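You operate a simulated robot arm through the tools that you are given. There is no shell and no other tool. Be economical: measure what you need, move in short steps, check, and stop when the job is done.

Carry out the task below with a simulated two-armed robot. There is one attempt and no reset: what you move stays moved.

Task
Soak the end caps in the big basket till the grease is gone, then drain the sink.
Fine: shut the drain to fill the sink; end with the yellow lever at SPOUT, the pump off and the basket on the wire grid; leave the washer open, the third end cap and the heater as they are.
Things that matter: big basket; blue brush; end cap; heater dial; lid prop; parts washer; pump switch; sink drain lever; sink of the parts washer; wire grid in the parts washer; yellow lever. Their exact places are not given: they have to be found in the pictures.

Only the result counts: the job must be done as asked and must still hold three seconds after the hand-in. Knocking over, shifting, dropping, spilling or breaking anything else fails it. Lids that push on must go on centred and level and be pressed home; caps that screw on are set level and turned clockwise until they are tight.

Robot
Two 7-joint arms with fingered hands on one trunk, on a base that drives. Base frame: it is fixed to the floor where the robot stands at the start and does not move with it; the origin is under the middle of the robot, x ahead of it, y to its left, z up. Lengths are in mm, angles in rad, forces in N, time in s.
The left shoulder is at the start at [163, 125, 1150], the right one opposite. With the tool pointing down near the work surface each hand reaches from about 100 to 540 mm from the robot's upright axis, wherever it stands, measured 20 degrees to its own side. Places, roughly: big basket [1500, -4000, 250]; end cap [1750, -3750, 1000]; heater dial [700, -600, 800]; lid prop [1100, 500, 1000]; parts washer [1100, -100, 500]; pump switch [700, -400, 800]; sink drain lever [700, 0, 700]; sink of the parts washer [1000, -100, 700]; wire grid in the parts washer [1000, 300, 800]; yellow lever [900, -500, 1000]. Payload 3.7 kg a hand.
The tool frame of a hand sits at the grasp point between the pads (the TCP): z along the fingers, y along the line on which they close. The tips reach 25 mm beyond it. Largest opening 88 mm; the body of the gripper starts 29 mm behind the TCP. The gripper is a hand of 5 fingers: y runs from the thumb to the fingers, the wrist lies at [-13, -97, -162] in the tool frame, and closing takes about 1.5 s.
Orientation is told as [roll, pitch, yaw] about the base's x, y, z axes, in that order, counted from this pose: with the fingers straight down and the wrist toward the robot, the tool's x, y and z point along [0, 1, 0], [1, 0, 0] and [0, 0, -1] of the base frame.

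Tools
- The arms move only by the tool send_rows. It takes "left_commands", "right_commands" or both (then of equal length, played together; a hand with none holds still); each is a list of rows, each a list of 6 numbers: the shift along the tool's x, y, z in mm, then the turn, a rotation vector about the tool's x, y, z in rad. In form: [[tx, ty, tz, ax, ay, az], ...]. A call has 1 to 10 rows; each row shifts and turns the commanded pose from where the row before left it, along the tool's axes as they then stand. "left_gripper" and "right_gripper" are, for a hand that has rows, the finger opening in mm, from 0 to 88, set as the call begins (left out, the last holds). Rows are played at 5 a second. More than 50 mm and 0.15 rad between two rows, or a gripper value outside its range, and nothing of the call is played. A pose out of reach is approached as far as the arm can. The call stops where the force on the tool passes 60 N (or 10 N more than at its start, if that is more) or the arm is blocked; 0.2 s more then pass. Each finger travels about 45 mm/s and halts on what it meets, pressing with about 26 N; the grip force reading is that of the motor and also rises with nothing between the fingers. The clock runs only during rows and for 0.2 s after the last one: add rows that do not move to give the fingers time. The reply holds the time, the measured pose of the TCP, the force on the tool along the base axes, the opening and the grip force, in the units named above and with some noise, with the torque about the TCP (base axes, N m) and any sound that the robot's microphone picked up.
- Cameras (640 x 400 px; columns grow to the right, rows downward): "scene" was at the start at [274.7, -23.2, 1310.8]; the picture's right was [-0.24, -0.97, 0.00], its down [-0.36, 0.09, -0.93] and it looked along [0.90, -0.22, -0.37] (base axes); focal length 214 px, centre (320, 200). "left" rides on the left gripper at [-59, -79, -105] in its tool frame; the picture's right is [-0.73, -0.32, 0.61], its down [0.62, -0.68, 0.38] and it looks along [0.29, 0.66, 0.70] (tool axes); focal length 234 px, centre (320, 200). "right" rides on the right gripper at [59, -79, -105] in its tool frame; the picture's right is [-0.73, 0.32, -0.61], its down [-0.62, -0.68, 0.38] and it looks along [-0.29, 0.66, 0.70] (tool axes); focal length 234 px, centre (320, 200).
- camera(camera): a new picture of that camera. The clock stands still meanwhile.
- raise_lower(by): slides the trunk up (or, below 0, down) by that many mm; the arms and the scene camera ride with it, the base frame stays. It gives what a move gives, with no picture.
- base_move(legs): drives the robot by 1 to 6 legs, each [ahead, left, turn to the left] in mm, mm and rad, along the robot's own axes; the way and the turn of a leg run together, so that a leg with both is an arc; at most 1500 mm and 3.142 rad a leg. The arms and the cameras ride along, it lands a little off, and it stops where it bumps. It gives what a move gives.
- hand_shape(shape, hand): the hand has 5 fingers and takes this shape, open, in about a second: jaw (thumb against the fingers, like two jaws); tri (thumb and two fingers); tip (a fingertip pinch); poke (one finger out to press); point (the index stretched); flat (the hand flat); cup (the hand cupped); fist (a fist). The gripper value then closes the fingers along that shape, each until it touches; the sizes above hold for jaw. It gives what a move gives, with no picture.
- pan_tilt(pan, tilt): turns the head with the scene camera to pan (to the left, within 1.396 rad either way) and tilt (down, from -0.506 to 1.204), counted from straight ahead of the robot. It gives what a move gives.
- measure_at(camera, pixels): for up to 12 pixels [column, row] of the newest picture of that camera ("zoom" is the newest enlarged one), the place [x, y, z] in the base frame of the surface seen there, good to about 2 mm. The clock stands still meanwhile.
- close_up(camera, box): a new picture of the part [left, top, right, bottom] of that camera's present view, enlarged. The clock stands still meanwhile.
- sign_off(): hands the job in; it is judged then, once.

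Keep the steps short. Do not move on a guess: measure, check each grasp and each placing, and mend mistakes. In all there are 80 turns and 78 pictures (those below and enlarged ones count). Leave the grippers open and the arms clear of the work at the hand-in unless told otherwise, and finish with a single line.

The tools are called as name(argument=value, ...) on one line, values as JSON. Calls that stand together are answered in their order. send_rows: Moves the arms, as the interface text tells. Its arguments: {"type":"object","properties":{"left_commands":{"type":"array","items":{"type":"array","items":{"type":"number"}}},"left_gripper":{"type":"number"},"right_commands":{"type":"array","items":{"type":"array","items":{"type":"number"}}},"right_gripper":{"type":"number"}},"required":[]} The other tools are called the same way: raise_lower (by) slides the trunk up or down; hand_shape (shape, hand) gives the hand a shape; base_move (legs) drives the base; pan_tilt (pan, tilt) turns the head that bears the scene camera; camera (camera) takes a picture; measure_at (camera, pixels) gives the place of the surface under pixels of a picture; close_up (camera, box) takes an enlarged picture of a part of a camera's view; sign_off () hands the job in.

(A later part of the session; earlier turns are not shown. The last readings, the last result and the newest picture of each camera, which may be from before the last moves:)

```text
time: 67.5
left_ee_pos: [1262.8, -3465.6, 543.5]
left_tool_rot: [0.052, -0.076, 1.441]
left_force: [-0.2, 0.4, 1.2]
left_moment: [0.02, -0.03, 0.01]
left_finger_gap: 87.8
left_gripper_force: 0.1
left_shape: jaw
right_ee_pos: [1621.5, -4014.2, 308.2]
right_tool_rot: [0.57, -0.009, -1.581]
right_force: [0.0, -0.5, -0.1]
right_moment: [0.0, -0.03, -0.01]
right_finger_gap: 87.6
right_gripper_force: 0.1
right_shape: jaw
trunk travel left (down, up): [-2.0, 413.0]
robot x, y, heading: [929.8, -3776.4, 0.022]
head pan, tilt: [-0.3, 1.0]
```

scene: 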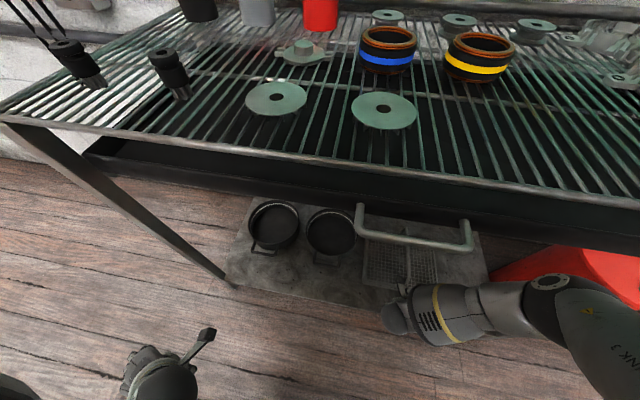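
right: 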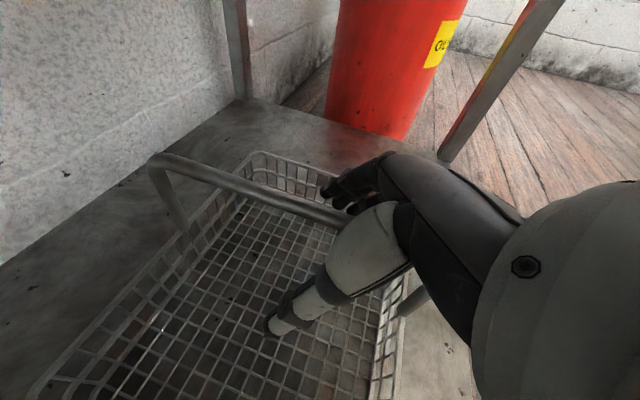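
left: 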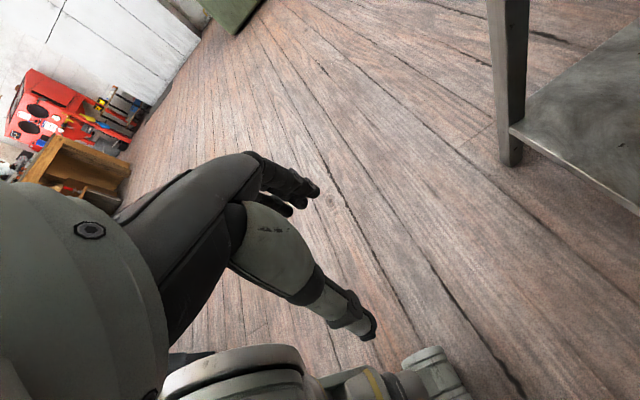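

Right at the bar middle [1621,-4014,308]. I'll close the right hand.

send_rows(right_commands=[[0, 0, 0, 0, 0, 0], [0, 0, 0, 0, 0, 0], [0, 0, 0, 0, 0, 0], [0, 0, 0, 0, 0, 0], [0, 0, 0, 0, 0, 0], [0, 0, 0, 0, 0, 0], [0, 0, 0, 0, 0, 0], [0, 0, 0, 0, 0, 0]], right_gripper=0)

send_rows(right_commands=[[8, 0, -12, 0, 0, 0], [8, 0, -12, 0, 0, 0], [8, 0, -12, 0, 0, 0]])

camera(camera="right")

```text
time: 69.3
left_ee_pos: [1262.5, -3464.3, 542.8]
left_tool_rot: [0.052, -0.075, 1.442]
left_force: [0.5, -0.4, -0.5]
left_moment: [0.0, -0.01, -0.01]
left_finger_gap: 87.7
left_gripper_force: 0.0
left_shape: jaw
right_ee_pos: [1619.4, -4014.3, 308.9]
right_tool_rot: [0.567, -0.008, -1.581]
right_force: [-0.3, 0.2, -0.7]
right_moment: [-0.03, 0.0, 0.03]
right_finger_gap: 0.3
right_gripper_force: 26.2
right_shape: jaw
trunk travel left (down, up): [-2.0, 413.0]
robot x, y, heading: [932.5, -3777.2, 0.025]
head pan, tilt: [-0.3, 1.0]
```

```text
time: 70.1
left_ee_pos: [1259.6, -3462.4, 540.8]
left_tool_rot: [0.058, -0.071, 1.444]
left_force: [-0.3, 0.0, -0.1]
left_moment: [0.01, -0.01, 0.02]
left_finger_gap: 87.8
left_gripper_force: 0.0
left_shape: jaw
right_ee_pos: [1604.9, -4003.8, 337.7]
right_tool_rot: [0.54, -0.005, -1.572]
right_force: [0.5, 0.8, -3.7]
right_moment: [-0.01, 0.0, 0.03]
right_finger_gap: 0.0
right_gripper_force: 26.5
right_shape: jaw
trunk travel left (down, up): [-2.0, 413.0]
robot x, y, heading: [923.3, -3777.8, 0.023]
head pan, tilt: [-0.3, 1.0]
```

```text
50 pictures are left
```

right: 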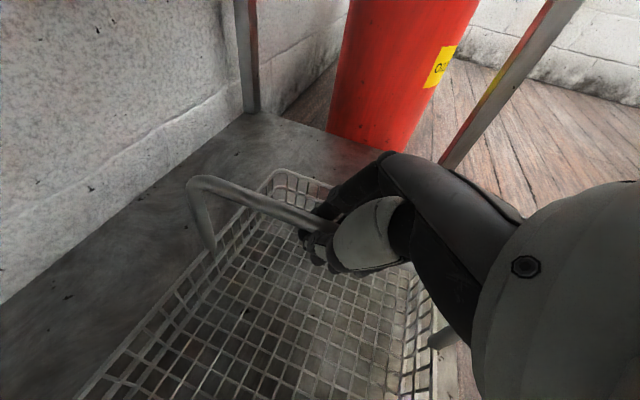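

measure_at(camera="right", pixels=[[230, 190], [278, 171], [280, 192], [160, 310], [200, 185], [410, 380]])

close_up(camera="right", box=[160, 150, 460, 350])

```text
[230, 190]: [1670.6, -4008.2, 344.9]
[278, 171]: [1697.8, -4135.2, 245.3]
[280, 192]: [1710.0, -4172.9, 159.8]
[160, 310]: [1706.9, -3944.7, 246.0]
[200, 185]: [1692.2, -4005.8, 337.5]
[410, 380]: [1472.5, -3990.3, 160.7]
```

```text
2.00 times, centred on (310, 250) of right
```

zoom: 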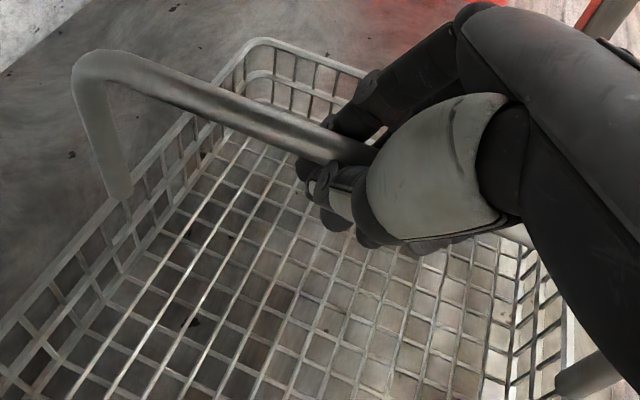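

The basket is lifted about 25 mm and level. I'll back out straight from the shelf.

base_move(legs=[[-330, 0, 0]])

camera(camera="right")

pan_tilt(pan=0.0, tilt=0.8)

camera(camera="scene")

```text
time: 72.3
left_ee_pos: [941.1, -3473.3, 542.6]
left_tool_rot: [0.054, -0.077, 1.431]
left_force: [-0.2, 1.1, -0.5]
left_moment: [-0.02, 0.05, 0.01]
left_finger_gap: 88.1
left_gripper_force: 0.1
left_shape: jaw
right_ee_pos: [1295.2, -4024.9, 351.8]
right_tool_rot: [0.566, -0.007, -1.593]
right_force: [-0.6, 0.5, -5.3]
right_moment: [0.03, 0.04, 0.02]
right_finger_gap: 0.1
right_gripper_force: 25.9
right_shape: jaw
trunk travel left (down, up): [-2.0, 413.0]
robot x, y, heading: [602.7, -3782.1, 0.02]
head pan, tilt: [-0.3, 1.0]
```

```text
48 pictures are left
```

right: 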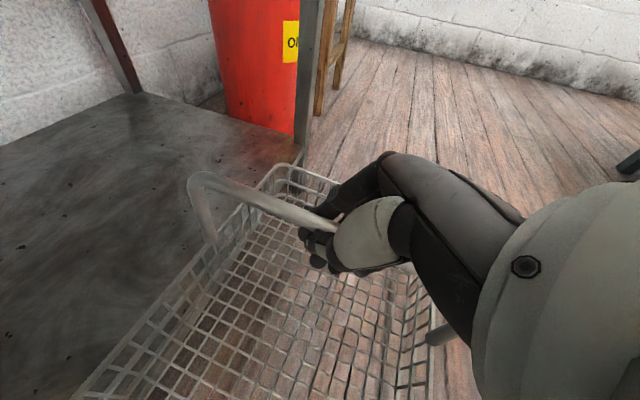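

```text
time: 73.1
left_ee_pos: [940.3, -3472.9, 544.2]
left_tool_rot: [0.053, -0.076, 1.427]
left_force: [0.7, -1.4, 0.1]
left_moment: [-0.04, -0.04, 0.03]
left_finger_gap: 87.6
left_gripper_force: 0.0
left_shape: jaw
right_ee_pos: [1293.9, -4025.4, 350.7]
right_tool_rot: [0.566, -0.006, -1.592]
right_force: [1.2, -0.1, -3.4]
right_moment: [0.04, 0.01, -0.01]
right_finger_gap: 0.0
right_gripper_force: 25.6
right_shape: jaw
trunk travel left (down, up): [-2.0, 413.0]
robot x, y, heading: [603.0, -3786.0, 0.014]
head pan, tilt: [0.0, 0.799]
```

```text
47 pictures are left
```

scene: 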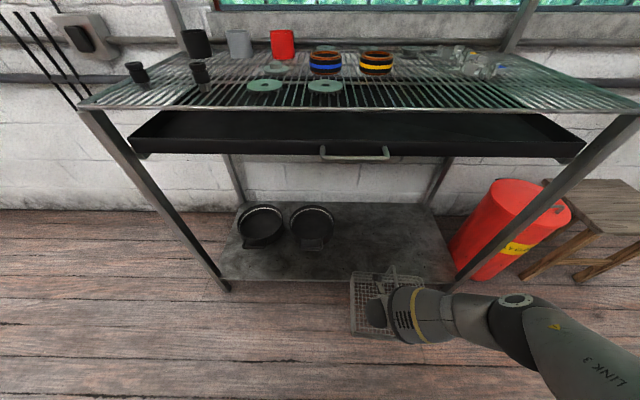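

Clear of the shelf. I'll raise the trunk and check that the hand rides along level.

raise_lower(by=200)

raise_lower(by=150)

base_move(legs=[[0, 1080, 0], [-650, 0, 0]])

camera(camera="right")

```text
time: 73.9
left_ee_pos: [960.3, -3439.1, 612.5]
left_tool_rot: [0.051, -0.188, 1.301]
left_force: [0.4, 0.1, 0.6]
left_moment: [0.02, 0.02, -0.06]
left_finger_gap: 88.1
left_gripper_force: 0.0
left_shape: jaw
right_ee_pos: [1303.1, -4024.9, 413.9]
right_tool_rot: [0.592, -0.007, -1.59]
right_force: [0.0, 0.0, -4.7]
right_moment: [0.03, -0.05, 0.03]
right_finger_gap: 0.0
right_gripper_force: 25.7
right_shape: jaw
trunk travel left (down, up): [-53.0, 362.0]
robot x, y, heading: [604.0, -3779.7, 0.014]
head pan, tilt: [0.0, 0.799]
stopped: the arm was blocked; the commanded pose is now the measured one
```

```text
time: 74.7
left_ee_pos: [976.8, -3400.7, 682.7]
left_tool_rot: [0.084, -0.314, 1.181]
left_force: [-1.2, -1.1, 0.3]
left_moment: [0.05, -0.02, 0.03]
left_finger_gap: 87.9
left_gripper_force: 0.0
left_shape: jaw
right_ee_pos: [1312.1, -4024.9, 472.6]
right_tool_rot: [0.615, -0.009, -1.592]
right_force: [0.5, -0.5, -5.6]
right_moment: [0.04, -0.07, 0.01]
right_finger_gap: 0.0
right_gripper_force: 26.0
right_shape: jaw
trunk travel left (down, up): [-100.0, 315.0]
robot x, y, heading: [605.1, -3781.7, 0.011]
head pan, tilt: [0.0, 0.799]
stopped: the arm was blocked; the commanded pose is now the measured one
```

```text
time: 87.6
left_ee_pos: [350.8, -2316.8, 681.6]
left_tool_rot: [0.082, -0.314, 1.179]
left_force: [0.0, 0.6, 0.6]
left_moment: [0.01, 0.0, 0.0]
left_finger_gap: 87.9
left_gripper_force: 0.0
left_shape: jaw
right_ee_pos: [681.1, -2941.8, 470.6]
right_tool_rot: [0.613, -0.012, -1.598]
right_force: [-0.4, 0.3, -4.3]
right_moment: [0.0, 0.03, -0.01]
right_finger_gap: 0.3
right_gripper_force: 26.4
right_shape: jaw
trunk travel left (down, up): [-100.0, 315.0]
robot x, y, heading: [-26.9, -2699.9, 0.009]
head pan, tilt: [0.0, 0.799]
```

```text
46 pictures are left
```

right: 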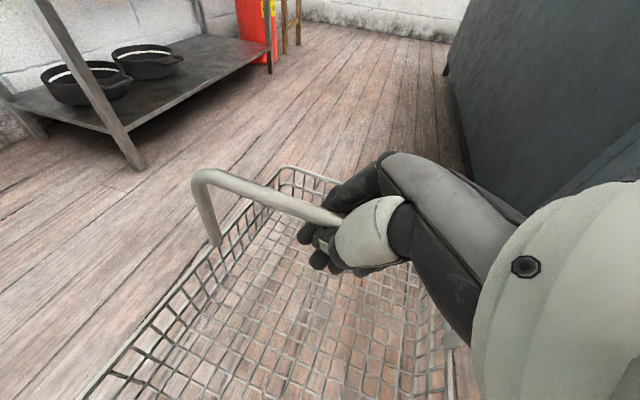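

The left arm's elbow hinders the trunk. I'll bring the left hand forward in a mirrored pose, then raise again.

send_rows(left_commands=[[-31, 8, 0, 0.06, -0.11, -0.07], [-31, 6, 0, 0.06, -0.11, -0.07], [-31, 4, 0, 0.06, -0.11, -0.07], [-31, 2, 0, 0.06, -0.11, -0.07], [-31, 0, 0, 0.06, -0.11, -0.07], [-20, 0, 0, 0, 0, 0]])

raise_lower(by=200)

```text
time: 89.0
left_ee_pos: [520.3, -2344.9, 721.2]
left_tool_rot: [-0.513, 0.046, 1.452]
left_force: [0.0, 0.8, -0.2]
left_moment: [-0.01, 0.03, 0.0]
left_finger_gap: 87.7
left_gripper_force: 0.0
left_shape: jaw
right_ee_pos: [681.8, -2944.9, 469.5]
right_tool_rot: [0.611, -0.004, -1.598]
right_force: [-1.1, 0.4, -5.0]
right_moment: [0.03, -0.02, 0.03]
right_finger_gap: 0.0
right_gripper_force: 26.0
right_shape: jaw
trunk travel left (down, up): [-100.0, 315.0]
robot x, y, heading: [-23.0, -2693.0, 0.008]
head pan, tilt: [0.0, 0.799]
```

```text
time: 91.2
left_ee_pos: [519.5, -2344.6, 922.3]
left_tool_rot: [-0.512, 0.047, 1.451]
left_force: [0.1, 0.7, 0.2]
left_moment: [0.03, -0.01, -0.04]
left_finger_gap: 87.9
left_gripper_force: 0.1
left_shape: jaw
right_ee_pos: [767.0, -2943.4, 943.9]
right_tool_rot: [1.039, 0.01, -1.597]
right_force: [-0.1, 0.2, -5.5]
right_moment: [0.0, 0.19, 0.0]
right_finger_gap: 0.0
right_gripper_force: 25.8
right_shape: jaw
trunk travel left (down, up): [-300.0, 115.0]
robot x, y, heading: [-25.0, -2697.9, 0.006]
head pan, tilt: [0.0, 0.799]
```

pan_tilt(pan=-0.4, tilt=0.6)

camera(camera="scene")

camera(camera="right")

```text
time: 92.1
left_ee_pos: [518.5, -2344.9, 922.5]
left_tool_rot: [-0.512, 0.046, 1.452]
left_force: [-0.4, -0.3, 0.4]
left_moment: [-0.01, 0.01, 0.0]
left_finger_gap: 87.8
left_gripper_force: 0.0
left_shape: jaw
right_ee_pos: [766.1, -2943.3, 944.9]
right_tool_rot: [1.042, 0.011, -1.596]
right_force: [0.2, 0.9, -4.4]
right_moment: [0.03, 0.16, 0.01]
right_finger_gap: 0.0
right_gripper_force: 26.0
right_shape: jaw
trunk travel left (down, up): [-300.0, 115.0]
robot x, y, heading: [-25.7, -2694.8, 0.005]
head pan, tilt: [-0.4, 0.6]
```

```text
45 pictures are left
```

scene: 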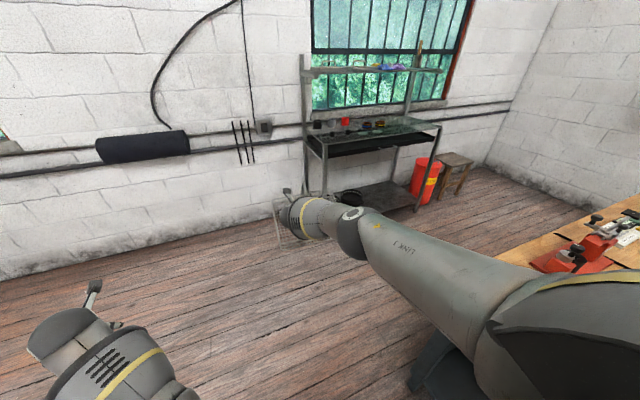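

```text
44 pictures are left
```

right: 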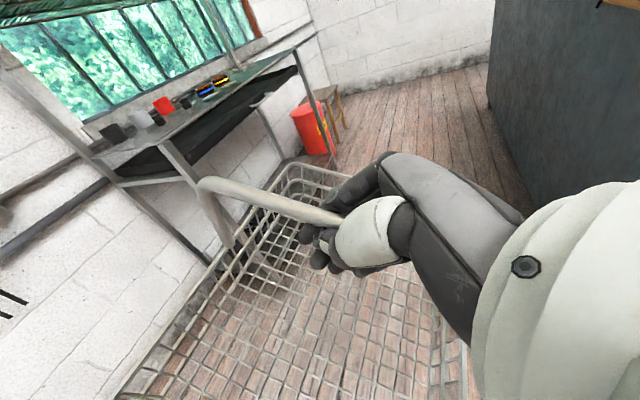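

The basket turned nose-up with the hand by 0.45. I'll level it while bringing it back and up.

send_rows(right_commands=[[3, 0, -39, 0, -0.12, 0], [0, 0, -39, 0, -0.12, 0], [-3, 0, -39, 0, -0.12, 0], [-5, 0, -39, 0, -0.11, 0], [-6, 0, -39, 0, 0, 0], [0, 0, 0, 0, 0, 0]])

base_move(legs=[[-50, 0, 0], [0, 1480, 0], [0, 400, 0]])

pan_tilt(pan=-0.1, tilt=0.6)

camera(camera="scene")

```text
time: 93.5
left_ee_pos: [520.9, -2344.0, 923.0]
left_tool_rot: [-0.513, 0.047, 1.452]
left_force: [0.6, 0.4, -0.1]
left_moment: [-0.01, 0.0, -0.02]
left_finger_gap: 88.0
left_gripper_force: 0.1
left_shape: jaw
right_ee_pos: [615.4, -2940.1, 1072.2]
right_tool_rot: [0.571, 0.01, -1.597]
right_force: [0.1, -0.6, -3.4]
right_moment: [0.01, -0.05, 0.01]
right_finger_gap: 0.0
right_gripper_force: 26.0
right_shape: jaw
trunk travel left (down, up): [-300.0, 115.0]
robot x, y, heading: [-25.7, -2699.0, 0.005]
head pan, tilt: [-0.4, 0.6]
```

```text
time: 110.6
left_ee_pos: [456.3, -487.0, 922.2]
left_tool_rot: [-0.512, 0.046, 1.447]
left_force: [1.0, 0.7, 0.3]
left_moment: [-0.05, 0.0, 0.02]
left_finger_gap: 88.2
left_gripper_force: 0.1
left_shape: jaw
right_ee_pos: [549.5, -1083.1, 1073.2]
right_tool_rot: [0.572, 0.012, -1.603]
right_force: [0.0, 0.2, -3.9]
right_moment: [0.02, -0.01, 0.01]
right_finger_gap: 0.1
right_gripper_force: 25.8
right_shape: jaw
trunk travel left (down, up): [-300.0, 115.0]
robot x, y, heading: [-91.8, -837.1, 0.006]
head pan, tilt: [-0.4, 0.6]
```

```text
time: 111.4
left_ee_pos: [455.6, -487.2, 922.6]
left_tool_rot: [-0.513, 0.047, 1.446]
left_force: [0.6, -0.1, 0.8]
left_moment: [-0.03, -0.01, 0.0]
left_finger_gap: 87.8
left_gripper_force: 0.0
left_shape: jaw
right_ee_pos: [549.6, -1083.8, 1072.5]
right_tool_rot: [0.57, 0.011, -1.603]
right_force: [0.0, 0.0, -3.8]
right_moment: [0.04, -0.02, -0.03]
right_finger_gap: 0.1
right_gripper_force: 25.4
right_shape: jaw
trunk travel left (down, up): [-300.0, 115.0]
robot x, y, heading: [-85.9, -833.5, -0.001]
head pan, tilt: [-0.099, 0.6]
```

```text
43 pictures are left
```

scene: 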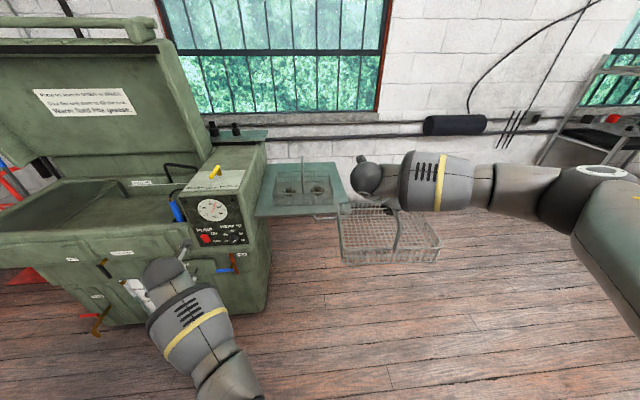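

close_up(camera="scene", box=[240, 140, 360, 230])

```text
4.44 times, centred on (300, 185) of scene
```

zoom: 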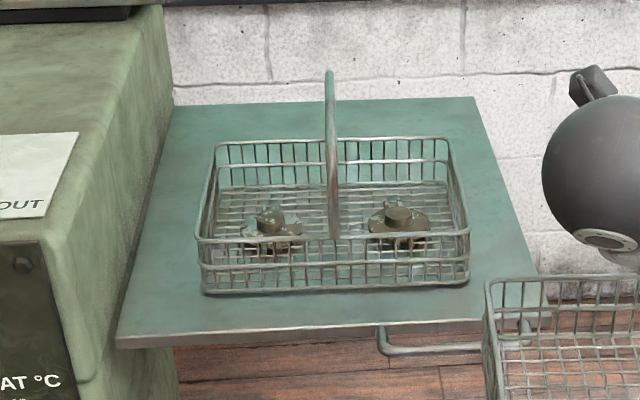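

Two greasy end caps lie in the basket on the side table. I'll compare its size with the one in my hand.

measure_at(camera="zoom", pixels=[[197, 240], [467, 232], [216, 145], [450, 140], [204, 290], [467, 283], [330, 72], [333, 200], [272, 215], [398, 213], [272, 235], [380, 345]])

measure_at(camera="scene", pixels=[[340, 214], [442, 246], [342, 263], [435, 262], [346, 240], [385, 211]])

```text
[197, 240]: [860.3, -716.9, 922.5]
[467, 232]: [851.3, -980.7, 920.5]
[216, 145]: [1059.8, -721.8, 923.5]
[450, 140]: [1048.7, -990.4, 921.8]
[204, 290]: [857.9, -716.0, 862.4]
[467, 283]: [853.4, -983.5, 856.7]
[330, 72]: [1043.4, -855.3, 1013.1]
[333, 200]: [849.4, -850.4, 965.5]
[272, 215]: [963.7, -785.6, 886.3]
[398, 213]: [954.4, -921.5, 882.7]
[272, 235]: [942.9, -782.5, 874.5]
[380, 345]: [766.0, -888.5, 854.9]
```

```text
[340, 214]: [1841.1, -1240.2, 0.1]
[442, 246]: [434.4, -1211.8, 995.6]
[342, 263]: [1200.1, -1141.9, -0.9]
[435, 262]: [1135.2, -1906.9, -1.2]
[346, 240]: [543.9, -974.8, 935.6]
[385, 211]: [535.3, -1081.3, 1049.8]
```

Both baskets measure the same (≈266×208, 65 high), so they're the same kind. The one meant is the one that already holds the two end caps, on the side table beside the washer. Fetching the spare from the shelf was my mistake, and the order says nothing else may stay shifted, so I'll take it back to its exact place. At the grasp the hand was at [1619.4,-4014.3,308.9].

base_move(legs=[[0, -1480, 0], [0, -386, 0], [690, 0, 0], [0, -1086, 0]])

raise_lower(by=-150)

```text
time: 141.2
left_ee_pos: [1185.8, -3439.2, 922.8]
left_tool_rot: [-0.513, 0.048, 1.49]
left_force: [-0.1, -0.4, 0.2]
left_moment: [0.02, -0.03, 0.01]
left_finger_gap: 87.8
left_gripper_force: 0.1
left_shape: jaw
right_ee_pos: [1304.1, -4031.3, 1071.9]
right_tool_rot: [0.572, 0.011, -1.561]
right_force: [-0.6, -0.2, -4.4]
right_moment: [0.05, 0.01, 0.0]
right_finger_gap: 0.1
right_gripper_force: 25.8
right_shape: jaw
trunk travel left (down, up): [-300.0, 115.0]
robot x, y, heading: [653.3, -3809.1, 0.041]
head pan, tilt: [-0.099, 0.6]
```

```text
time: 143.0
left_ee_pos: [1186.0, -3438.5, 773.3]
left_tool_rot: [-0.516, 0.046, 1.489]
left_force: [0.5, 0.0, 0.6]
left_moment: [0.03, 0.0, 0.0]
left_finger_gap: 87.7
left_gripper_force: 0.1
left_shape: jaw
right_ee_pos: [1303.1, -4029.9, 923.8]
right_tool_rot: [0.575, 0.011, -1.561]
right_force: [-0.3, -0.5, -3.4]
right_moment: [0.03, 0.03, 0.02]
right_finger_gap: 0.0
right_gripper_force: 25.7
right_shape: jaw
trunk travel left (down, up): [-150.0, 265.0]
robot x, y, heading: [658.4, -3811.7, 0.039]
head pan, tilt: [-0.099, 0.6]
```

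I'll back off 70 mm to keep clear of the tray handle, lower the trunk the rest, then lower the right hand and pull in the left.

base_move(legs=[[-70, 0, -0.02]])

raise_lower(by=-148)

send_rows(left_commands=[[0, 0, 0, 0, 0.1, 0], [0, 0, 0, 0, 0.1, 0], [0, 0, 0, 0, 0.1, 0], [20, 0, -6, 0, 0.1, 0], [25, 0, 0, 0, 0.1, 0], [25, 0, 0, 0, 0, 0], [25, 0, 0, 0, 0, 0], [25, 0, 0, 0, 0, 0], [25, 0, 0, 0, 0, 0], [10, 0, 0, 0, 0, 0]], right_commands=[[-22, 0, 34, 0, 0, 0], [-22, 0, 34, 0, 0, 0], [-22, 0, 34, 0, 0, 0], [-22, 0, 34, 0, 0, 0], [-22, 0, 34, 0, 0, 0], [-22, 0, 34, 0, 0, 0], [-22, 0, 34, 0, 0, 0], [-22, 0, 34, 0, 0, 0], [-22, 0, 34, 0, 0, 0], [-22, 0, 34, 0, 0, 0]])

```text
time: 144.0
left_ee_pos: [1144.7, -3455.2, 771.8]
left_tool_rot: [-0.508, 0.046, 1.465]
left_force: [-0.7, -0.6, 0.1]
left_moment: [0.01, -0.02, 0.01]
left_finger_gap: 88.0
left_gripper_force: 0.0
left_shape: jaw
right_ee_pos: [1248.0, -4049.6, 921.3]
right_tool_rot: [0.567, 0.01, -1.584]
right_force: [0.0, 1.4, -3.9]
right_moment: [0.03, 0.06, 0.01]
right_finger_gap: 0.3
right_gripper_force: 25.8
right_shape: jaw
trunk travel left (down, up): [-150.0, 265.0]
robot x, y, heading: [606.9, -3816.8, 0.023]
head pan, tilt: [-0.099, 0.6]
stopped in leg 1: the robot was blocked; the commanded pose is now the measured one
```

```text
time: 145.8
left_ee_pos: [1144.0, -3455.1, 625.4]
left_tool_rot: [-0.514, 0.047, 1.467]
left_force: [-0.3, 0.4, -0.3]
left_moment: [0.0, -0.02, -0.01]
left_finger_gap: 87.7
left_gripper_force: 0.1
left_shape: jaw
right_ee_pos: [1248.6, -4050.5, 776.8]
right_tool_rot: [0.572, 0.01, -1.585]
right_force: [0.2, -0.2, -3.8]
right_moment: [0.01, 0.01, 0.0]
right_finger_gap: 0.0
right_gripper_force: 26.0
right_shape: jaw
trunk travel left (down, up): [-2.0, 413.0]
robot x, y, heading: [605.1, -3813.6, 0.02]
head pan, tilt: [-0.099, 0.6]
```

```text
time: 148.0
left_ee_pos: [1008.0, -3426.6, 592.5]
left_tool_rot: [-0.013, 0.045, 1.466]
left_force: [0.8, -0.2, -0.5]
left_moment: [0.02, 0.01, -0.01]
left_finger_gap: 87.9
left_gripper_force: 0.1
left_shape: jaw
left hand out of reach, approached as far as the arm can: row 7, 8, 9, 10
right_ee_pos: [1249.4, -4045.5, 370.7]
right_tool_rot: [0.572, 0.01, -1.586]
right_force: [-0.3, 0.1, -4.3]
right_moment: [0.07, 0.02, 0.0]
right_finger_gap: 0.0
right_gripper_force: 26.4
right_shape: jaw
trunk travel left (down, up): [-2.0, 413.0]
robot x, y, heading: [605.6, -3815.1, 0.021]
head pan, tilt: [-0.099, 0.6]
```

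Now I'll extend 47 forward and 25 down, shift left 25, and drive in 312.

send_rows(right_commands=[[13, 0, 23, 0, 0, 0], [13, 0, 23, 0, 0, 0], [0, 0, 0, 0, 0, 0]])

base_move(legs=[[0, 25, 0], [312, 0, 0]])

```text
time: 148.8
left_ee_pos: [1008.1, -3426.1, 591.6]
left_tool_rot: [-0.013, 0.045, 1.467]
left_force: [0.0, -0.6, 0.1]
left_moment: [0.0, 0.03, 0.03]
left_finger_gap: 87.7
left_gripper_force: 0.1
left_shape: jaw
right_ee_pos: [1295.9, -4044.3, 343.3]
right_tool_rot: [0.571, 0.011, -1.584]
right_force: [0.4, 0.2, -5.1]
right_moment: [0.03, 0.0, 0.02]
right_finger_gap: 0.2
right_gripper_force: 26.0
right_shape: jaw
trunk travel left (down, up): [-2.0, 413.0]
robot x, y, heading: [600.9, -3815.0, 0.025]
head pan, tilt: [-0.099, 0.6]
```

```text
time: 151.3
left_ee_pos: [1312.8, -3395.9, 592.9]
left_tool_rot: [-0.01, 0.046, 1.467]
left_force: [-0.4, 0.5, -0.3]
left_moment: [0.02, -0.03, -0.05]
left_finger_gap: 87.7
left_gripper_force: 0.1
left_shape: jaw
right_ee_pos: [1598.2, -4015.0, 343.0]
right_tool_rot: [0.57, 0.009, -1.585]
right_force: [1.2, 0.0, -3.7]
right_moment: [0.05, 0.04, 0.01]
right_finger_gap: 0.1
right_gripper_force: 25.8
right_shape: jaw
trunk travel left (down, up): [-2.0, 413.0]
robot x, y, heading: [910.7, -3782.5, 0.022]
head pan, tilt: [-0.099, 0.6]
```

On line (y −4015). I'll go 21 forward and 34 down to the original spot.

send_rows(right_commands=[[0, 0, 13, 0, 0, 0], [0, 0, 13, 0, 0, 0], [0, 0, 8, 0, 0, 0], [0, 0, 5, 0, 0, 0], [0, 0, 0, 0, 0, 0]])

camera(camera="right")

```text
time: 152.5
left_ee_pos: [1313.6, -3394.6, 592.0]
left_tool_rot: [-0.014, 0.046, 1.466]
left_force: [0.2, 0.1, 0.0]
left_moment: [0.03, 0.04, -0.01]
left_finger_gap: 87.8
left_gripper_force: 0.1
left_shape: jaw
right_ee_pos: [1620.9, -4014.6, 310.0]
right_tool_rot: [0.571, 0.011, -1.585]
right_force: [0.3, 0.7, -4.1]
right_moment: [0.04, -0.01, 0.0]
right_finger_gap: 0.0
right_gripper_force: 25.9
right_shape: jaw
trunk travel left (down, up): [-2.0, 413.0]
robot x, y, heading: [908.8, -3786.7, 0.02]
head pan, tilt: [-0.099, 0.6]
```

```text
41 pictures are left
```

right: 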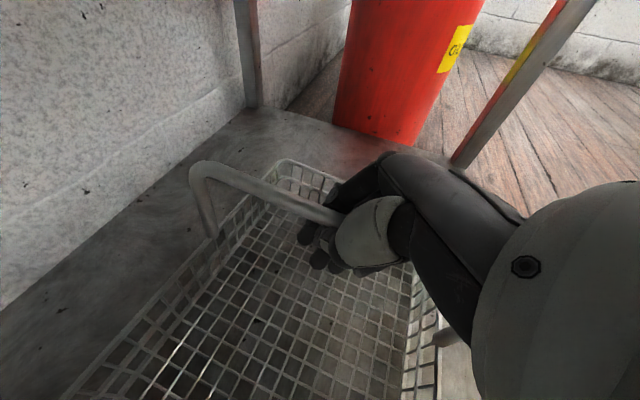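

It still carries the weight (−4 N). I'll lower in tiny steps until it rests.

send_rows(right_commands=[[-1, 0, 1.7, 0, 0, 0], [-1, 0, 1.7, 0, 0, 0], [0, 0, 0, 0, 0, 0]])

measure_at(camera="right", pixels=[[200, 165], [288, 160], [150, 300], [250, 185]])

```text
time: 153.3
left_ee_pos: [1312.1, -3396.1, 592.3]
left_tool_rot: [-0.011, 0.046, 1.466]
left_force: [0.9, -0.7, 0.2]
left_moment: [0.0, 0.0, -0.04]
left_finger_gap: 87.9
left_gripper_force: 0.0
left_shape: jaw
right_ee_pos: [1621.2, -4013.9, 307.1]
right_tool_rot: [0.57, 0.009, -1.585]
right_force: [0.2, 0.0, -4.1]
right_moment: [0.02, -0.01, 0.01]
right_finger_gap: 0.2
right_gripper_force: 26.1
right_shape: jaw
trunk travel left (down, up): [-2.0, 413.0]
robot x, y, heading: [911.4, -3783.0, 0.019]
head pan, tilt: [-0.099, 0.6]
```

```text
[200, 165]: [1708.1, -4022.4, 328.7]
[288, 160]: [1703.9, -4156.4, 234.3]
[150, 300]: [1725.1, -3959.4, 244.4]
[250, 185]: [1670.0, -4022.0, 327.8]
```

The bar slipped a little in the grip: it is 16 mm high and 9 mm too far right. I'll correct by +9 in y and lower further.

send_rows(right_commands=[[-2, -4.5, 3, 0, 0, 0], [-2, -4.5, 3, 0, 0, 0], [-1.5, 0, 2.5, 0, 0, 0], [-1, 0, 1.7, 0, 0, 0], [0, 0, 0, 0, 0, 0]])

close_up(camera="right", box=[0, 100, 460, 400])

```text
time: 154.5
left_ee_pos: [1312.1, -3395.3, 592.6]
left_tool_rot: [-0.013, 0.045, 1.467]
left_force: [-0.5, -0.6, -0.5]
left_moment: [0.0, 0.0, 0.01]
left_finger_gap: 87.6
left_gripper_force: 0.1
left_shape: jaw
right_ee_pos: [1620.7, -4004.4, 295.5]
right_tool_rot: [0.572, 0.01, -1.584]
right_force: [1.1, -0.5, 0.2]
right_moment: [0.0, 0.09, 0.03]
right_finger_gap: 0.1
right_gripper_force: 26.4
right_shape: jaw
trunk travel left (down, up): [-2.0, 413.0]
robot x, y, heading: [910.3, -3785.8, 0.021]
head pan, tilt: [-0.099, 0.6]
```

```text
1.33 times, centred on (230, 250) of right
```

zoom: 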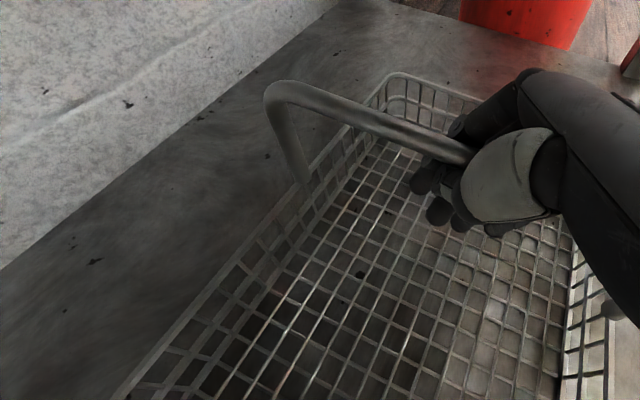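

measure_at(camera="zoom", pixels=[[285, 90], [268, 95], [395, 75], [470, 95], [345, 130], [230, 262], [302, 175], [400, 125]])

```text
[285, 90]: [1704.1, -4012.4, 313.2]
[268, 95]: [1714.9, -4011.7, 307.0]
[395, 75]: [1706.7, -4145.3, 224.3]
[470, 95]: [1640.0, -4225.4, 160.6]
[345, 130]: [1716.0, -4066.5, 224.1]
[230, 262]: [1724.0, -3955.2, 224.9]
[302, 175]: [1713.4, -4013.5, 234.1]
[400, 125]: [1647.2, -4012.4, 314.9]
```

It rests at the original place: bar at y −4012, top 313, far end 1714 (before: −4013, 312, 1713). I'll open, rise slightly, and back out.

send_rows(right_commands=[[0, 0, 0, 0, 0, 0], [0, 0, 0, 0, 0, 0], [0, 0, 0, 0, 0, 0], [0, 0, 0, 0, 0, 0], [0, 0, 0, 0, 0, 0], [0, 0, 0, 0, 0, 0], [0, 0, 0, 0, 0, 0], [0, 0, 0, 0, 0, 0], [0, 0, 0, 0, 0, 0], [0, 0, 0, 0, 0, 0]], right_gripper=88)

send_rows(right_commands=[[3, 2, -5, 0, 0, 0], [3, 2, -5, 0, 0, 0], [2, 2, -3, 0, 0, 0]])

camera(camera="right")

```text
time: 156.7
left_ee_pos: [1311.2, -3395.5, 592.8]
left_tool_rot: [-0.011, 0.044, 1.467]
left_force: [0.6, 0.1, -0.3]
left_moment: [-0.01, 0.02, 0.0]
left_finger_gap: 88.0
left_gripper_force: 0.2
left_shape: jaw
right_ee_pos: [1621.5, -4003.9, 294.4]
right_tool_rot: [0.571, 0.012, -1.584]
right_force: [0.8, -0.7, 1.8]
right_moment: [0.04, 0.11, 0.04]
right_finger_gap: 87.7
right_gripper_force: 0.0
right_shape: jaw
trunk travel left (down, up): [-2.0, 413.0]
robot x, y, heading: [911.5, -3784.3, 0.024]
head pan, tilt: [-0.099, 0.6]
```

```text
time: 157.5
left_ee_pos: [1312.7, -3396.1, 592.3]
left_tool_rot: [-0.013, 0.046, 1.467]
left_force: [-0.4, 0.0, 0.2]
left_moment: [0.0, 0.0, 0.0]
left_finger_gap: 88.0
left_gripper_force: 0.0
left_shape: jaw
right_ee_pos: [1619.7, -4010.6, 311.6]
right_tool_rot: [0.57, 0.01, -1.585]
right_force: [0.2, -0.5, -0.7]
right_moment: [-0.01, -0.01, 0.0]
right_finger_gap: 87.8
right_gripper_force: 0.0
right_shape: jaw
trunk travel left (down, up): [-2.0, 413.0]
robot x, y, heading: [908.4, -3782.9, 0.02]
head pan, tilt: [-0.099, 0.6]
```

```text
39 pictures are left
```

right: 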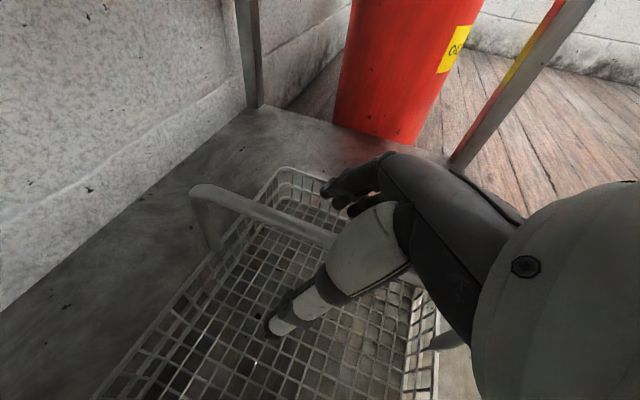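

Released cleanly. I'll back out and return to the open floor before the table.

base_move(legs=[[-270, 0, 0], [0, 1080, 0], [-700, 0, -0.02]])

send_rows(left_commands=[[-30, 0, -10, 0, -0.1, 0], [-30, 0, -10, 0, -0.1, 0], [-30, 0, -10, 0, -0.1, 0], [-30, 0, -10, 0, -0.1, 0], [-30, 0, -10, 0, -0.1, 0], [-20, 0, -30, 0, 0, 0], [0, 0, -30, 0, 0, 0]], right_commands=[[20, 0, -33, 0, 0, 0], [20, 0, -33, 0, 0, 0], [20, 0, -33, 0, 0, 0], [20, 0, -33, 0, 0, 0], [20, 0, -33, 0, 0, 0], [20, 0, -33, 0, 0, 0], [20, 0, -33, 0, 0, 0]])

raise_lower(by=300)

```text
time: 172.4
left_ee_pos: [301.9, -2333.9, 592.3]
left_tool_rot: [-0.011, 0.046, 1.451]
left_force: [0.0, -0.1, 0.1]
left_moment: [0.0, 0.0, 0.01]
left_finger_gap: 87.7
left_gripper_force: 0.1
left_shape: jaw
right_ee_pos: [599.6, -2956.1, 313.4]
right_tool_rot: [0.571, 0.011, -1.6]
right_force: [-0.5, 1.2, -0.8]
right_moment: [-0.03, 0.0, -0.04]
right_finger_gap: 87.7
right_gripper_force: 0.0
right_shape: jaw
trunk travel left (down, up): [-2.0, 413.0]
robot x, y, heading: [-106.2, -2717.4, 0.008]
head pan, tilt: [-0.099, 0.6]
```

```text
time: 174.0
left_ee_pos: [460.0, -2320.3, 704.5]
left_tool_rot: [-0.513, 0.045, 1.451]
left_force: [1.3, -0.1, 0.1]
left_moment: [-0.03, 0.0, 0.02]
left_finger_gap: 87.8
left_gripper_force: 0.0
left_shape: jaw
left hand out of reach, approached as far as the arm can: row 3, 5, 6, 7
right_ee_pos: [592.1, -2958.6, 582.3]
right_tool_rot: [0.57, 0.01, -1.601]
right_force: [0.4, 0.3, -0.3]
right_moment: [0.01, 0.02, -0.04]
right_finger_gap: 87.7
right_gripper_force: 0.1
right_shape: jaw
trunk travel left (down, up): [-2.0, 413.0]
robot x, y, heading: [-108.8, -2717.0, 0.007]
head pan, tilt: [-0.099, 0.6]
```

```text
time: 177.0
left_ee_pos: [460.2, -2321.1, 1005.2]
left_tool_rot: [-0.51, 0.044, 1.45]
left_force: [-0.3, -0.1, 0.6]
left_moment: [-0.03, -0.01, 0.0]
left_finger_gap: 87.9
left_gripper_force: 0.2
left_shape: jaw
right_ee_pos: [592.5, -2958.4, 881.4]
right_tool_rot: [0.567, 0.011, -1.601]
right_force: [0.3, -0.6, 0.2]
right_moment: [0.01, -0.02, 0.0]
right_finger_gap: 87.7
right_gripper_force: 0.1
right_shape: jaw
trunk travel left (down, up): [-302.0, 113.0]
robot x, y, heading: [-110.5, -2718.8, 0.006]
head pan, tilt: [-0.099, 0.6]
```

Next I'll set the right hand to bar height (≈1003) and pull the left hand back and up, then drive in front of the table, stopping short.

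send_rows(left_commands=[[14, 0, -24, 0, 0, 0], [14, 0, -24, 0, 0, 0], [14, 0, -24, 0, 0, 0], [14, 0, -24, 0, 0, 0], [14, 0, -24, 0, 0, 0], [0, 0, 0, 0, 0, 0]], right_commands=[[1, 0, -30, 0, 0, 0], [1, 0, -30, 0, 0, 0], [1, 0, -30, 0, 0, 0], [1, 0, -30, 0, 0, 0], [1, 0, -30, 0, 0, 0], [0, 0, 0, 0, 0, 0]])

base_move(legs=[[0, 1100, 0], [0, 1000, -0.006], [280, 0, 0]])

camera(camera="right")

camera(camera="scene")

```text
time: 178.4
left_ee_pos: [339.3, -2303.9, 1074.5]
left_tool_rot: [-0.51, 0.045, 1.45]
left_force: [-0.5, 0.3, -0.1]
left_moment: [0.0, 0.04, 0.0]
left_finger_gap: 88.0
left_gripper_force: 0.0
left_shape: jaw
right_ee_pos: [517.1, -2956.2, 1009.3]
right_tool_rot: [0.571, 0.01, -1.599]
right_force: [0.2, -0.4, -0.1]
right_moment: [0.0, 0.01, -0.01]
right_finger_gap: 87.6
right_gripper_force: 0.0
right_shape: jaw
trunk travel left (down, up): [-302.0, 113.0]
robot x, y, heading: [-110.4, -2712.6, 0.004]
head pan, tilt: [-0.099, 0.6]
```

```text
time: 198.5
left_ee_pos: [670.1, -254.0, 1073.9]
left_tool_rot: [-0.512, 0.046, 1.399]
left_force: [-0.1, -0.6, -0.3]
left_moment: [0.01, -0.02, -0.03]
left_finger_gap: 87.8
left_gripper_force: 0.0
left_shape: jaw
right_ee_pos: [814.6, -914.4, 1008.5]
right_tool_rot: [0.57, 0.01, -1.651]
right_force: [-0.2, 1.1, 0.2]
right_moment: [0.01, 0.03, 0.02]
right_finger_gap: 87.9
right_gripper_force: 0.1
right_shape: jaw
trunk travel left (down, up): [-302.0, 113.0]
robot x, y, heading: [204.7, -641.7, -0.043]
head pan, tilt: [-0.099, 0.6]
```

```text
38 pictures are left
```

right: 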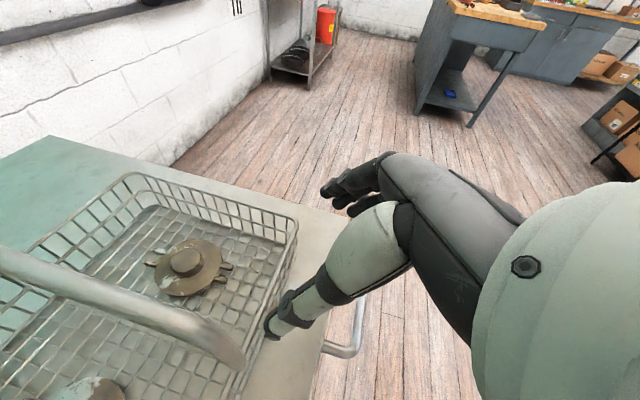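

```text
37 pictures are left
```

scene: 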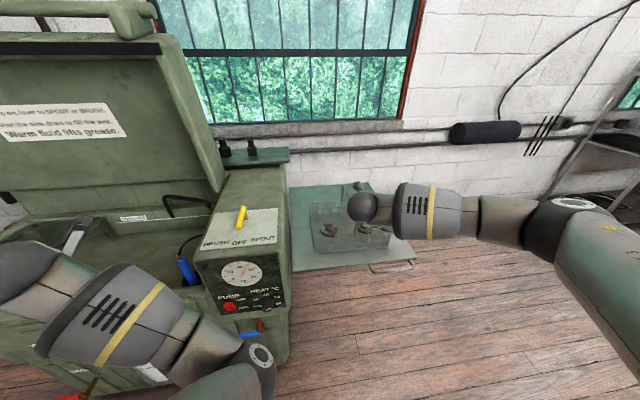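

Bar front leg is at x≈850, y≈−851; hand is at y −914 and turned by −0.08. I'll step back, turn and shift left, then slide forward over the bar.

base_move(legs=[[-40, 0, 0], [0, 37, 0.045]])

```text
time: 199.9
left_ee_pos: [615.3, -194.3, 1074.0]
left_tool_rot: [-0.512, 0.046, 1.445]
left_force: [-0.3, 0.1, -0.6]
left_moment: [0.0, -0.01, 0.0]
left_finger_gap: 87.6
left_gripper_force: 0.1
left_shape: jaw
right_ee_pos: [789.7, -846.6, 1008.8]
right_tool_rot: [0.572, 0.009, -1.604]
right_force: [0.2, 0.1, 0.1]
right_moment: [0.04, 0.0, -0.01]
right_finger_gap: 87.7
right_gripper_force: 0.2
right_shape: jaw
trunk travel left (down, up): [-302.0, 113.0]
robot x, y, heading: [169.5, -605.5, 0.001]
head pan, tilt: [-0.099, 0.6]
```

send_rows(right_commands=[[-4, 3, 6, 0, 0, -0.03], [-4, 3, 6, 0, 0, 0], [0, 0, 0, 0, 0, 0]])

base_move(legs=[[158, 0, 0]])

camera(camera="right")

```text
time: 200.7
left_ee_pos: [614.8, -194.7, 1073.6]
left_tool_rot: [-0.51, 0.045, 1.445]
left_force: [0.3, -0.2, -0.2]
left_moment: [0.03, 0.0, -0.01]
left_finger_gap: 87.6
left_gripper_force: 0.0
left_shape: jaw
right_ee_pos: [788.6, -852.7, 995.0]
right_tool_rot: [0.57, -0.006, -1.581]
right_force: [0.2, 0.2, 0.5]
right_moment: [-0.02, 0.01, 0.01]
right_finger_gap: 87.8
right_gripper_force: 0.1
right_shape: jaw
trunk travel left (down, up): [-302.0, 113.0]
robot x, y, heading: [164.6, -607.0, -0.005]
head pan, tilt: [-0.099, 0.6]
```

```text
time: 202.2
left_ee_pos: [782.5, -197.9, 1073.8]
left_tool_rot: [-0.511, 0.046, 1.439]
left_force: [0.1, -0.3, 0.6]
left_moment: [-0.02, 0.02, -0.01]
left_finger_gap: 88.1
left_gripper_force: 0.1
left_shape: jaw
right_ee_pos: [953.4, -856.9, 995.6]
right_tool_rot: [0.571, -0.004, -1.585]
right_force: [0.2, -0.3, -0.2]
right_moment: [-0.01, -0.02, 0.04]
right_finger_gap: 87.8
right_gripper_force: 0.1
right_shape: jaw
trunk travel left (down, up): [-302.0, 113.0]
robot x, y, heading: [330.7, -604.2, -0.005]
head pan, tilt: [-0.099, 0.6]
```

```text
36 pictures are left
```

right: 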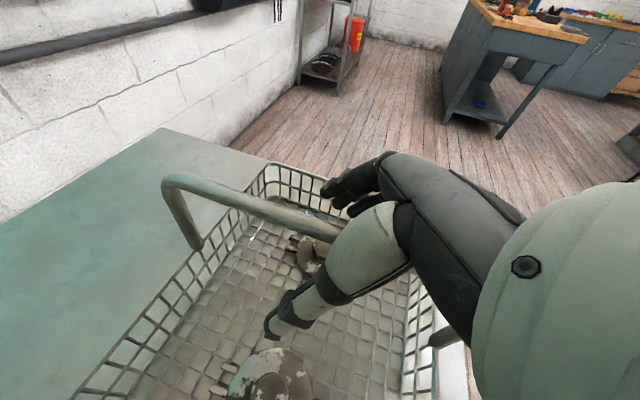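

The bar is between the fingers at its middle. I'll close, then lift 45 mm.

send_rows(right_commands=[[0, 0, 0, 0, 0, 0], [0, 0, 0, 0, 0, 0], [0, 0, 0, 0, 0, 0], [0, 0, 0, 0, 0, 0], [0, 0, 0, 0, 0, 0], [0, 0, 0, 0, 0, 0], [0, 0, 0, 0, 0, 0], [0, 0, 0, 0, 0, 0]], right_gripper=0)

send_rows(right_commands=[[8, 0, -12.5, 0, 0, 0], [8, 0, -12.5, 0, 0, 0], [8, 0, -12.5, 0, 0, 0], [0, 0, 0, 0, 0, 0]])

camera(camera="right")

```text
time: 204.0
left_ee_pos: [782.9, -197.2, 1073.5]
left_tool_rot: [-0.512, 0.045, 1.44]
left_force: [0.0, 0.4, 0.2]
left_moment: [0.04, 0.0, -0.02]
left_finger_gap: 88.0
left_gripper_force: 0.1
left_shape: jaw
right_ee_pos: [953.1, -857.3, 996.1]
right_tool_rot: [0.57, -0.005, -1.584]
right_force: [0.3, 1.2, 0.0]
right_moment: [-0.06, -0.03, 0.0]
right_finger_gap: 0.0
right_gripper_force: 26.4
right_shape: jaw
trunk travel left (down, up): [-302.0, 113.0]
robot x, y, heading: [334.7, -608.8, -0.008]
head pan, tilt: [-0.099, 0.6]
```

```text
time: 205.0
left_ee_pos: [781.6, -199.0, 1074.2]
left_tool_rot: [-0.511, 0.045, 1.438]
left_force: [0.6, 0.6, 0.2]
left_moment: [0.0, 0.0, 0.01]
left_finger_gap: 88.2
left_gripper_force: 0.0
left_shape: jaw
right_ee_pos: [953.4, -857.5, 1038.0]
right_tool_rot: [0.567, -0.006, -1.584]
right_force: [0.3, 0.5, -7.1]
right_moment: [0.01, 0.01, 0.04]
right_finger_gap: 0.0
right_gripper_force: 25.9
right_shape: jaw
trunk travel left (down, up): [-302.0, 113.0]
robot x, y, heading: [333.8, -602.6, -0.01]
head pan, tilt: [-0.099, 0.6]
```

```text
35 pictures are left
```

right: 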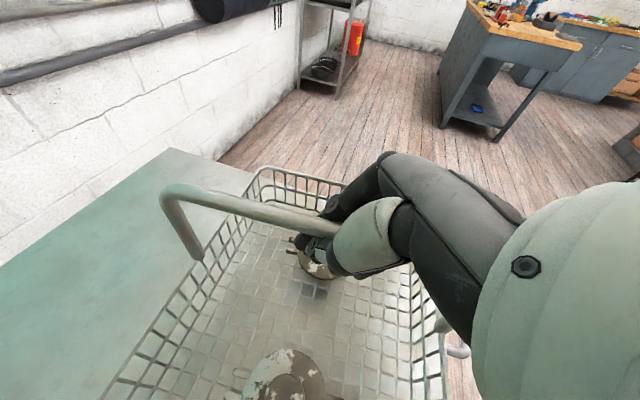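

Held (7 N) and level. I'll raise the trunk 70, back out, and drive left to stand before the sink.

raise_lower(by=70)

base_move(legs=[[-420, 0, 0.008], [0, 720, 0]])

pan_tilt(pan=0.0, tilt=0.65)

camera(camera="scene")

```text
time: 206.1
left_ee_pos: [782.8, -196.9, 1144.2]
left_tool_rot: [-0.51, 0.045, 1.439]
left_force: [0.0, 0.4, -0.1]
left_moment: [0.01, 0.02, 0.0]
left_finger_gap: 87.8
left_gripper_force: 0.1
left_shape: jaw
right_ee_pos: [952.5, -856.6, 1108.4]
right_tool_rot: [0.568, -0.007, -1.585]
right_force: [0.5, -0.2, -6.8]
right_moment: [-0.03, 0.0, 0.0]
right_finger_gap: 0.1
right_gripper_force: 26.0
right_shape: jaw
trunk travel left (down, up): [-372.0, 43.0]
robot x, y, heading: [332.7, -607.9, -0.005]
head pan, tilt: [-0.099, 0.6]
```

```text
time: 214.9
left_ee_pos: [370.7, 515.4, 1144.3]
left_tool_rot: [-0.512, 0.046, 1.441]
left_force: [0.1, 0.2, 0.0]
left_moment: [0.02, -0.01, -0.01]
left_finger_gap: 87.7
left_gripper_force: 0.1
left_shape: jaw
right_ee_pos: [541.6, -143.8, 1108.5]
right_tool_rot: [0.571, -0.005, -1.585]
right_force: [-0.2, 0.2, -6.5]
right_moment: [-0.01, -0.03, 0.0]
right_finger_gap: 0.0
right_gripper_force: 25.7
right_shape: jaw
trunk travel left (down, up): [-372.0, 43.0]
robot x, y, heading: [-77.8, 105.6, -0.006]
head pan, tilt: [-0.099, 0.6]
```

```text
time: 215.6
left_ee_pos: [371.1, 515.7, 1144.1]
left_tool_rot: [-0.51, 0.046, 1.441]
left_force: [0.3, 0.6, 0.3]
left_moment: [-0.03, -0.03, 0.01]
left_finger_gap: 87.7
left_gripper_force: 0.1
left_shape: jaw
right_ee_pos: [541.9, -144.6, 1109.8]
right_tool_rot: [0.567, -0.005, -1.585]
right_force: [-0.5, 1.0, -7.2]
right_moment: [-0.03, -0.03, -0.01]
right_finger_gap: 0.2
right_gripper_force: 25.9
right_shape: jaw
trunk travel left (down, up): [-372.0, 43.0]
robot x, y, heading: [-79.1, 109.0, -0.009]
head pan, tilt: [0.0, 0.649]
```

```text
34 pictures are left
```

scene: 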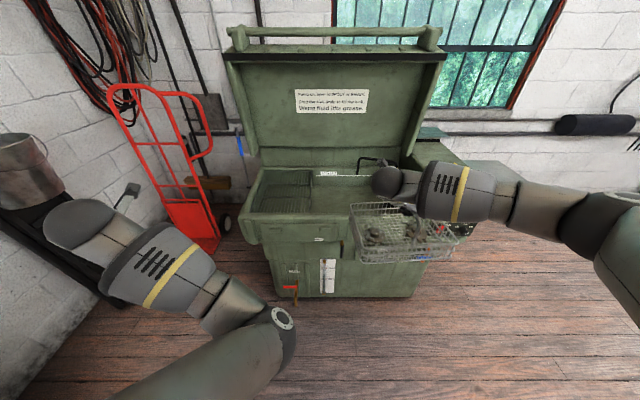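

close_up(camera="scene", box=[220, 150, 420, 320])

measure_at(camera="zoom", pixels=[[150, 150], [270, 125], [290, 170], [262, 150], [175, 195], [350, 200], [385, 160], [340, 180], [400, 140], [180, 215], [300, 215], [170, 110]])

```text
2.35 times, centred on (320, 235) of scene
```

zoom: 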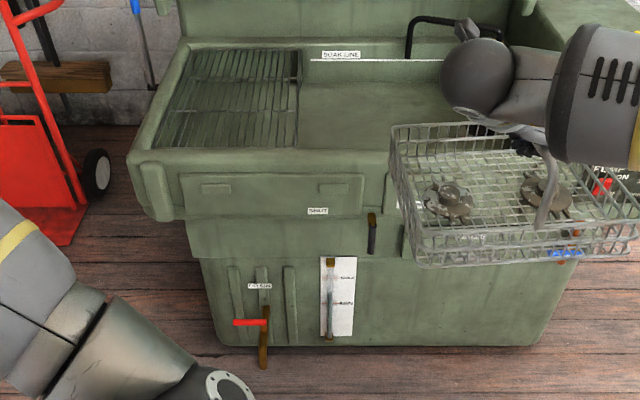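

```text
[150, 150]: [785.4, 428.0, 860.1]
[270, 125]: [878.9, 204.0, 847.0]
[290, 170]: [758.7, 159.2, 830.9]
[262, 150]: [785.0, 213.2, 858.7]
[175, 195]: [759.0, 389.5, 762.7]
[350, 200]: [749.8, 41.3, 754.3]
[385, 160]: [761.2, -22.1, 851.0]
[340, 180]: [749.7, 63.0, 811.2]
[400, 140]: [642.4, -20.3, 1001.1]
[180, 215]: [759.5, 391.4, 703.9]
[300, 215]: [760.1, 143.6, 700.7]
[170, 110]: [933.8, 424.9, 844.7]
```

measure_at(camera="zoom", pixels=[[320, 105], [370, 110], [380, 80], [330, 140], [330, 60], [320, 75], [410, 40], [440, 18], [302, 90], [298, 55], [205, 58], [372, 240]])

close_up(camera="scene", box=[300, 160, 370, 200])

```text
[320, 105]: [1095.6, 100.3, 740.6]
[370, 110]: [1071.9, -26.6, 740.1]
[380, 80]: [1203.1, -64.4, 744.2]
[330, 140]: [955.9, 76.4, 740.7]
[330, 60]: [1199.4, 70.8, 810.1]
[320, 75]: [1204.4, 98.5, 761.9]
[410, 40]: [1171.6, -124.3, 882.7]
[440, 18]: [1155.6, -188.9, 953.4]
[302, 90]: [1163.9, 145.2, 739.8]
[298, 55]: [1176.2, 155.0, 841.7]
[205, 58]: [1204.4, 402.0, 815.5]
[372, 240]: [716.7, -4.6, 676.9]
```

```text
9.14 times, centred on (335, 180) of scene
```

zoom: 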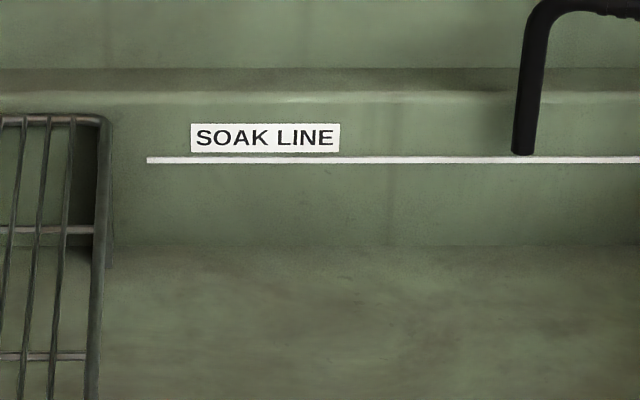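

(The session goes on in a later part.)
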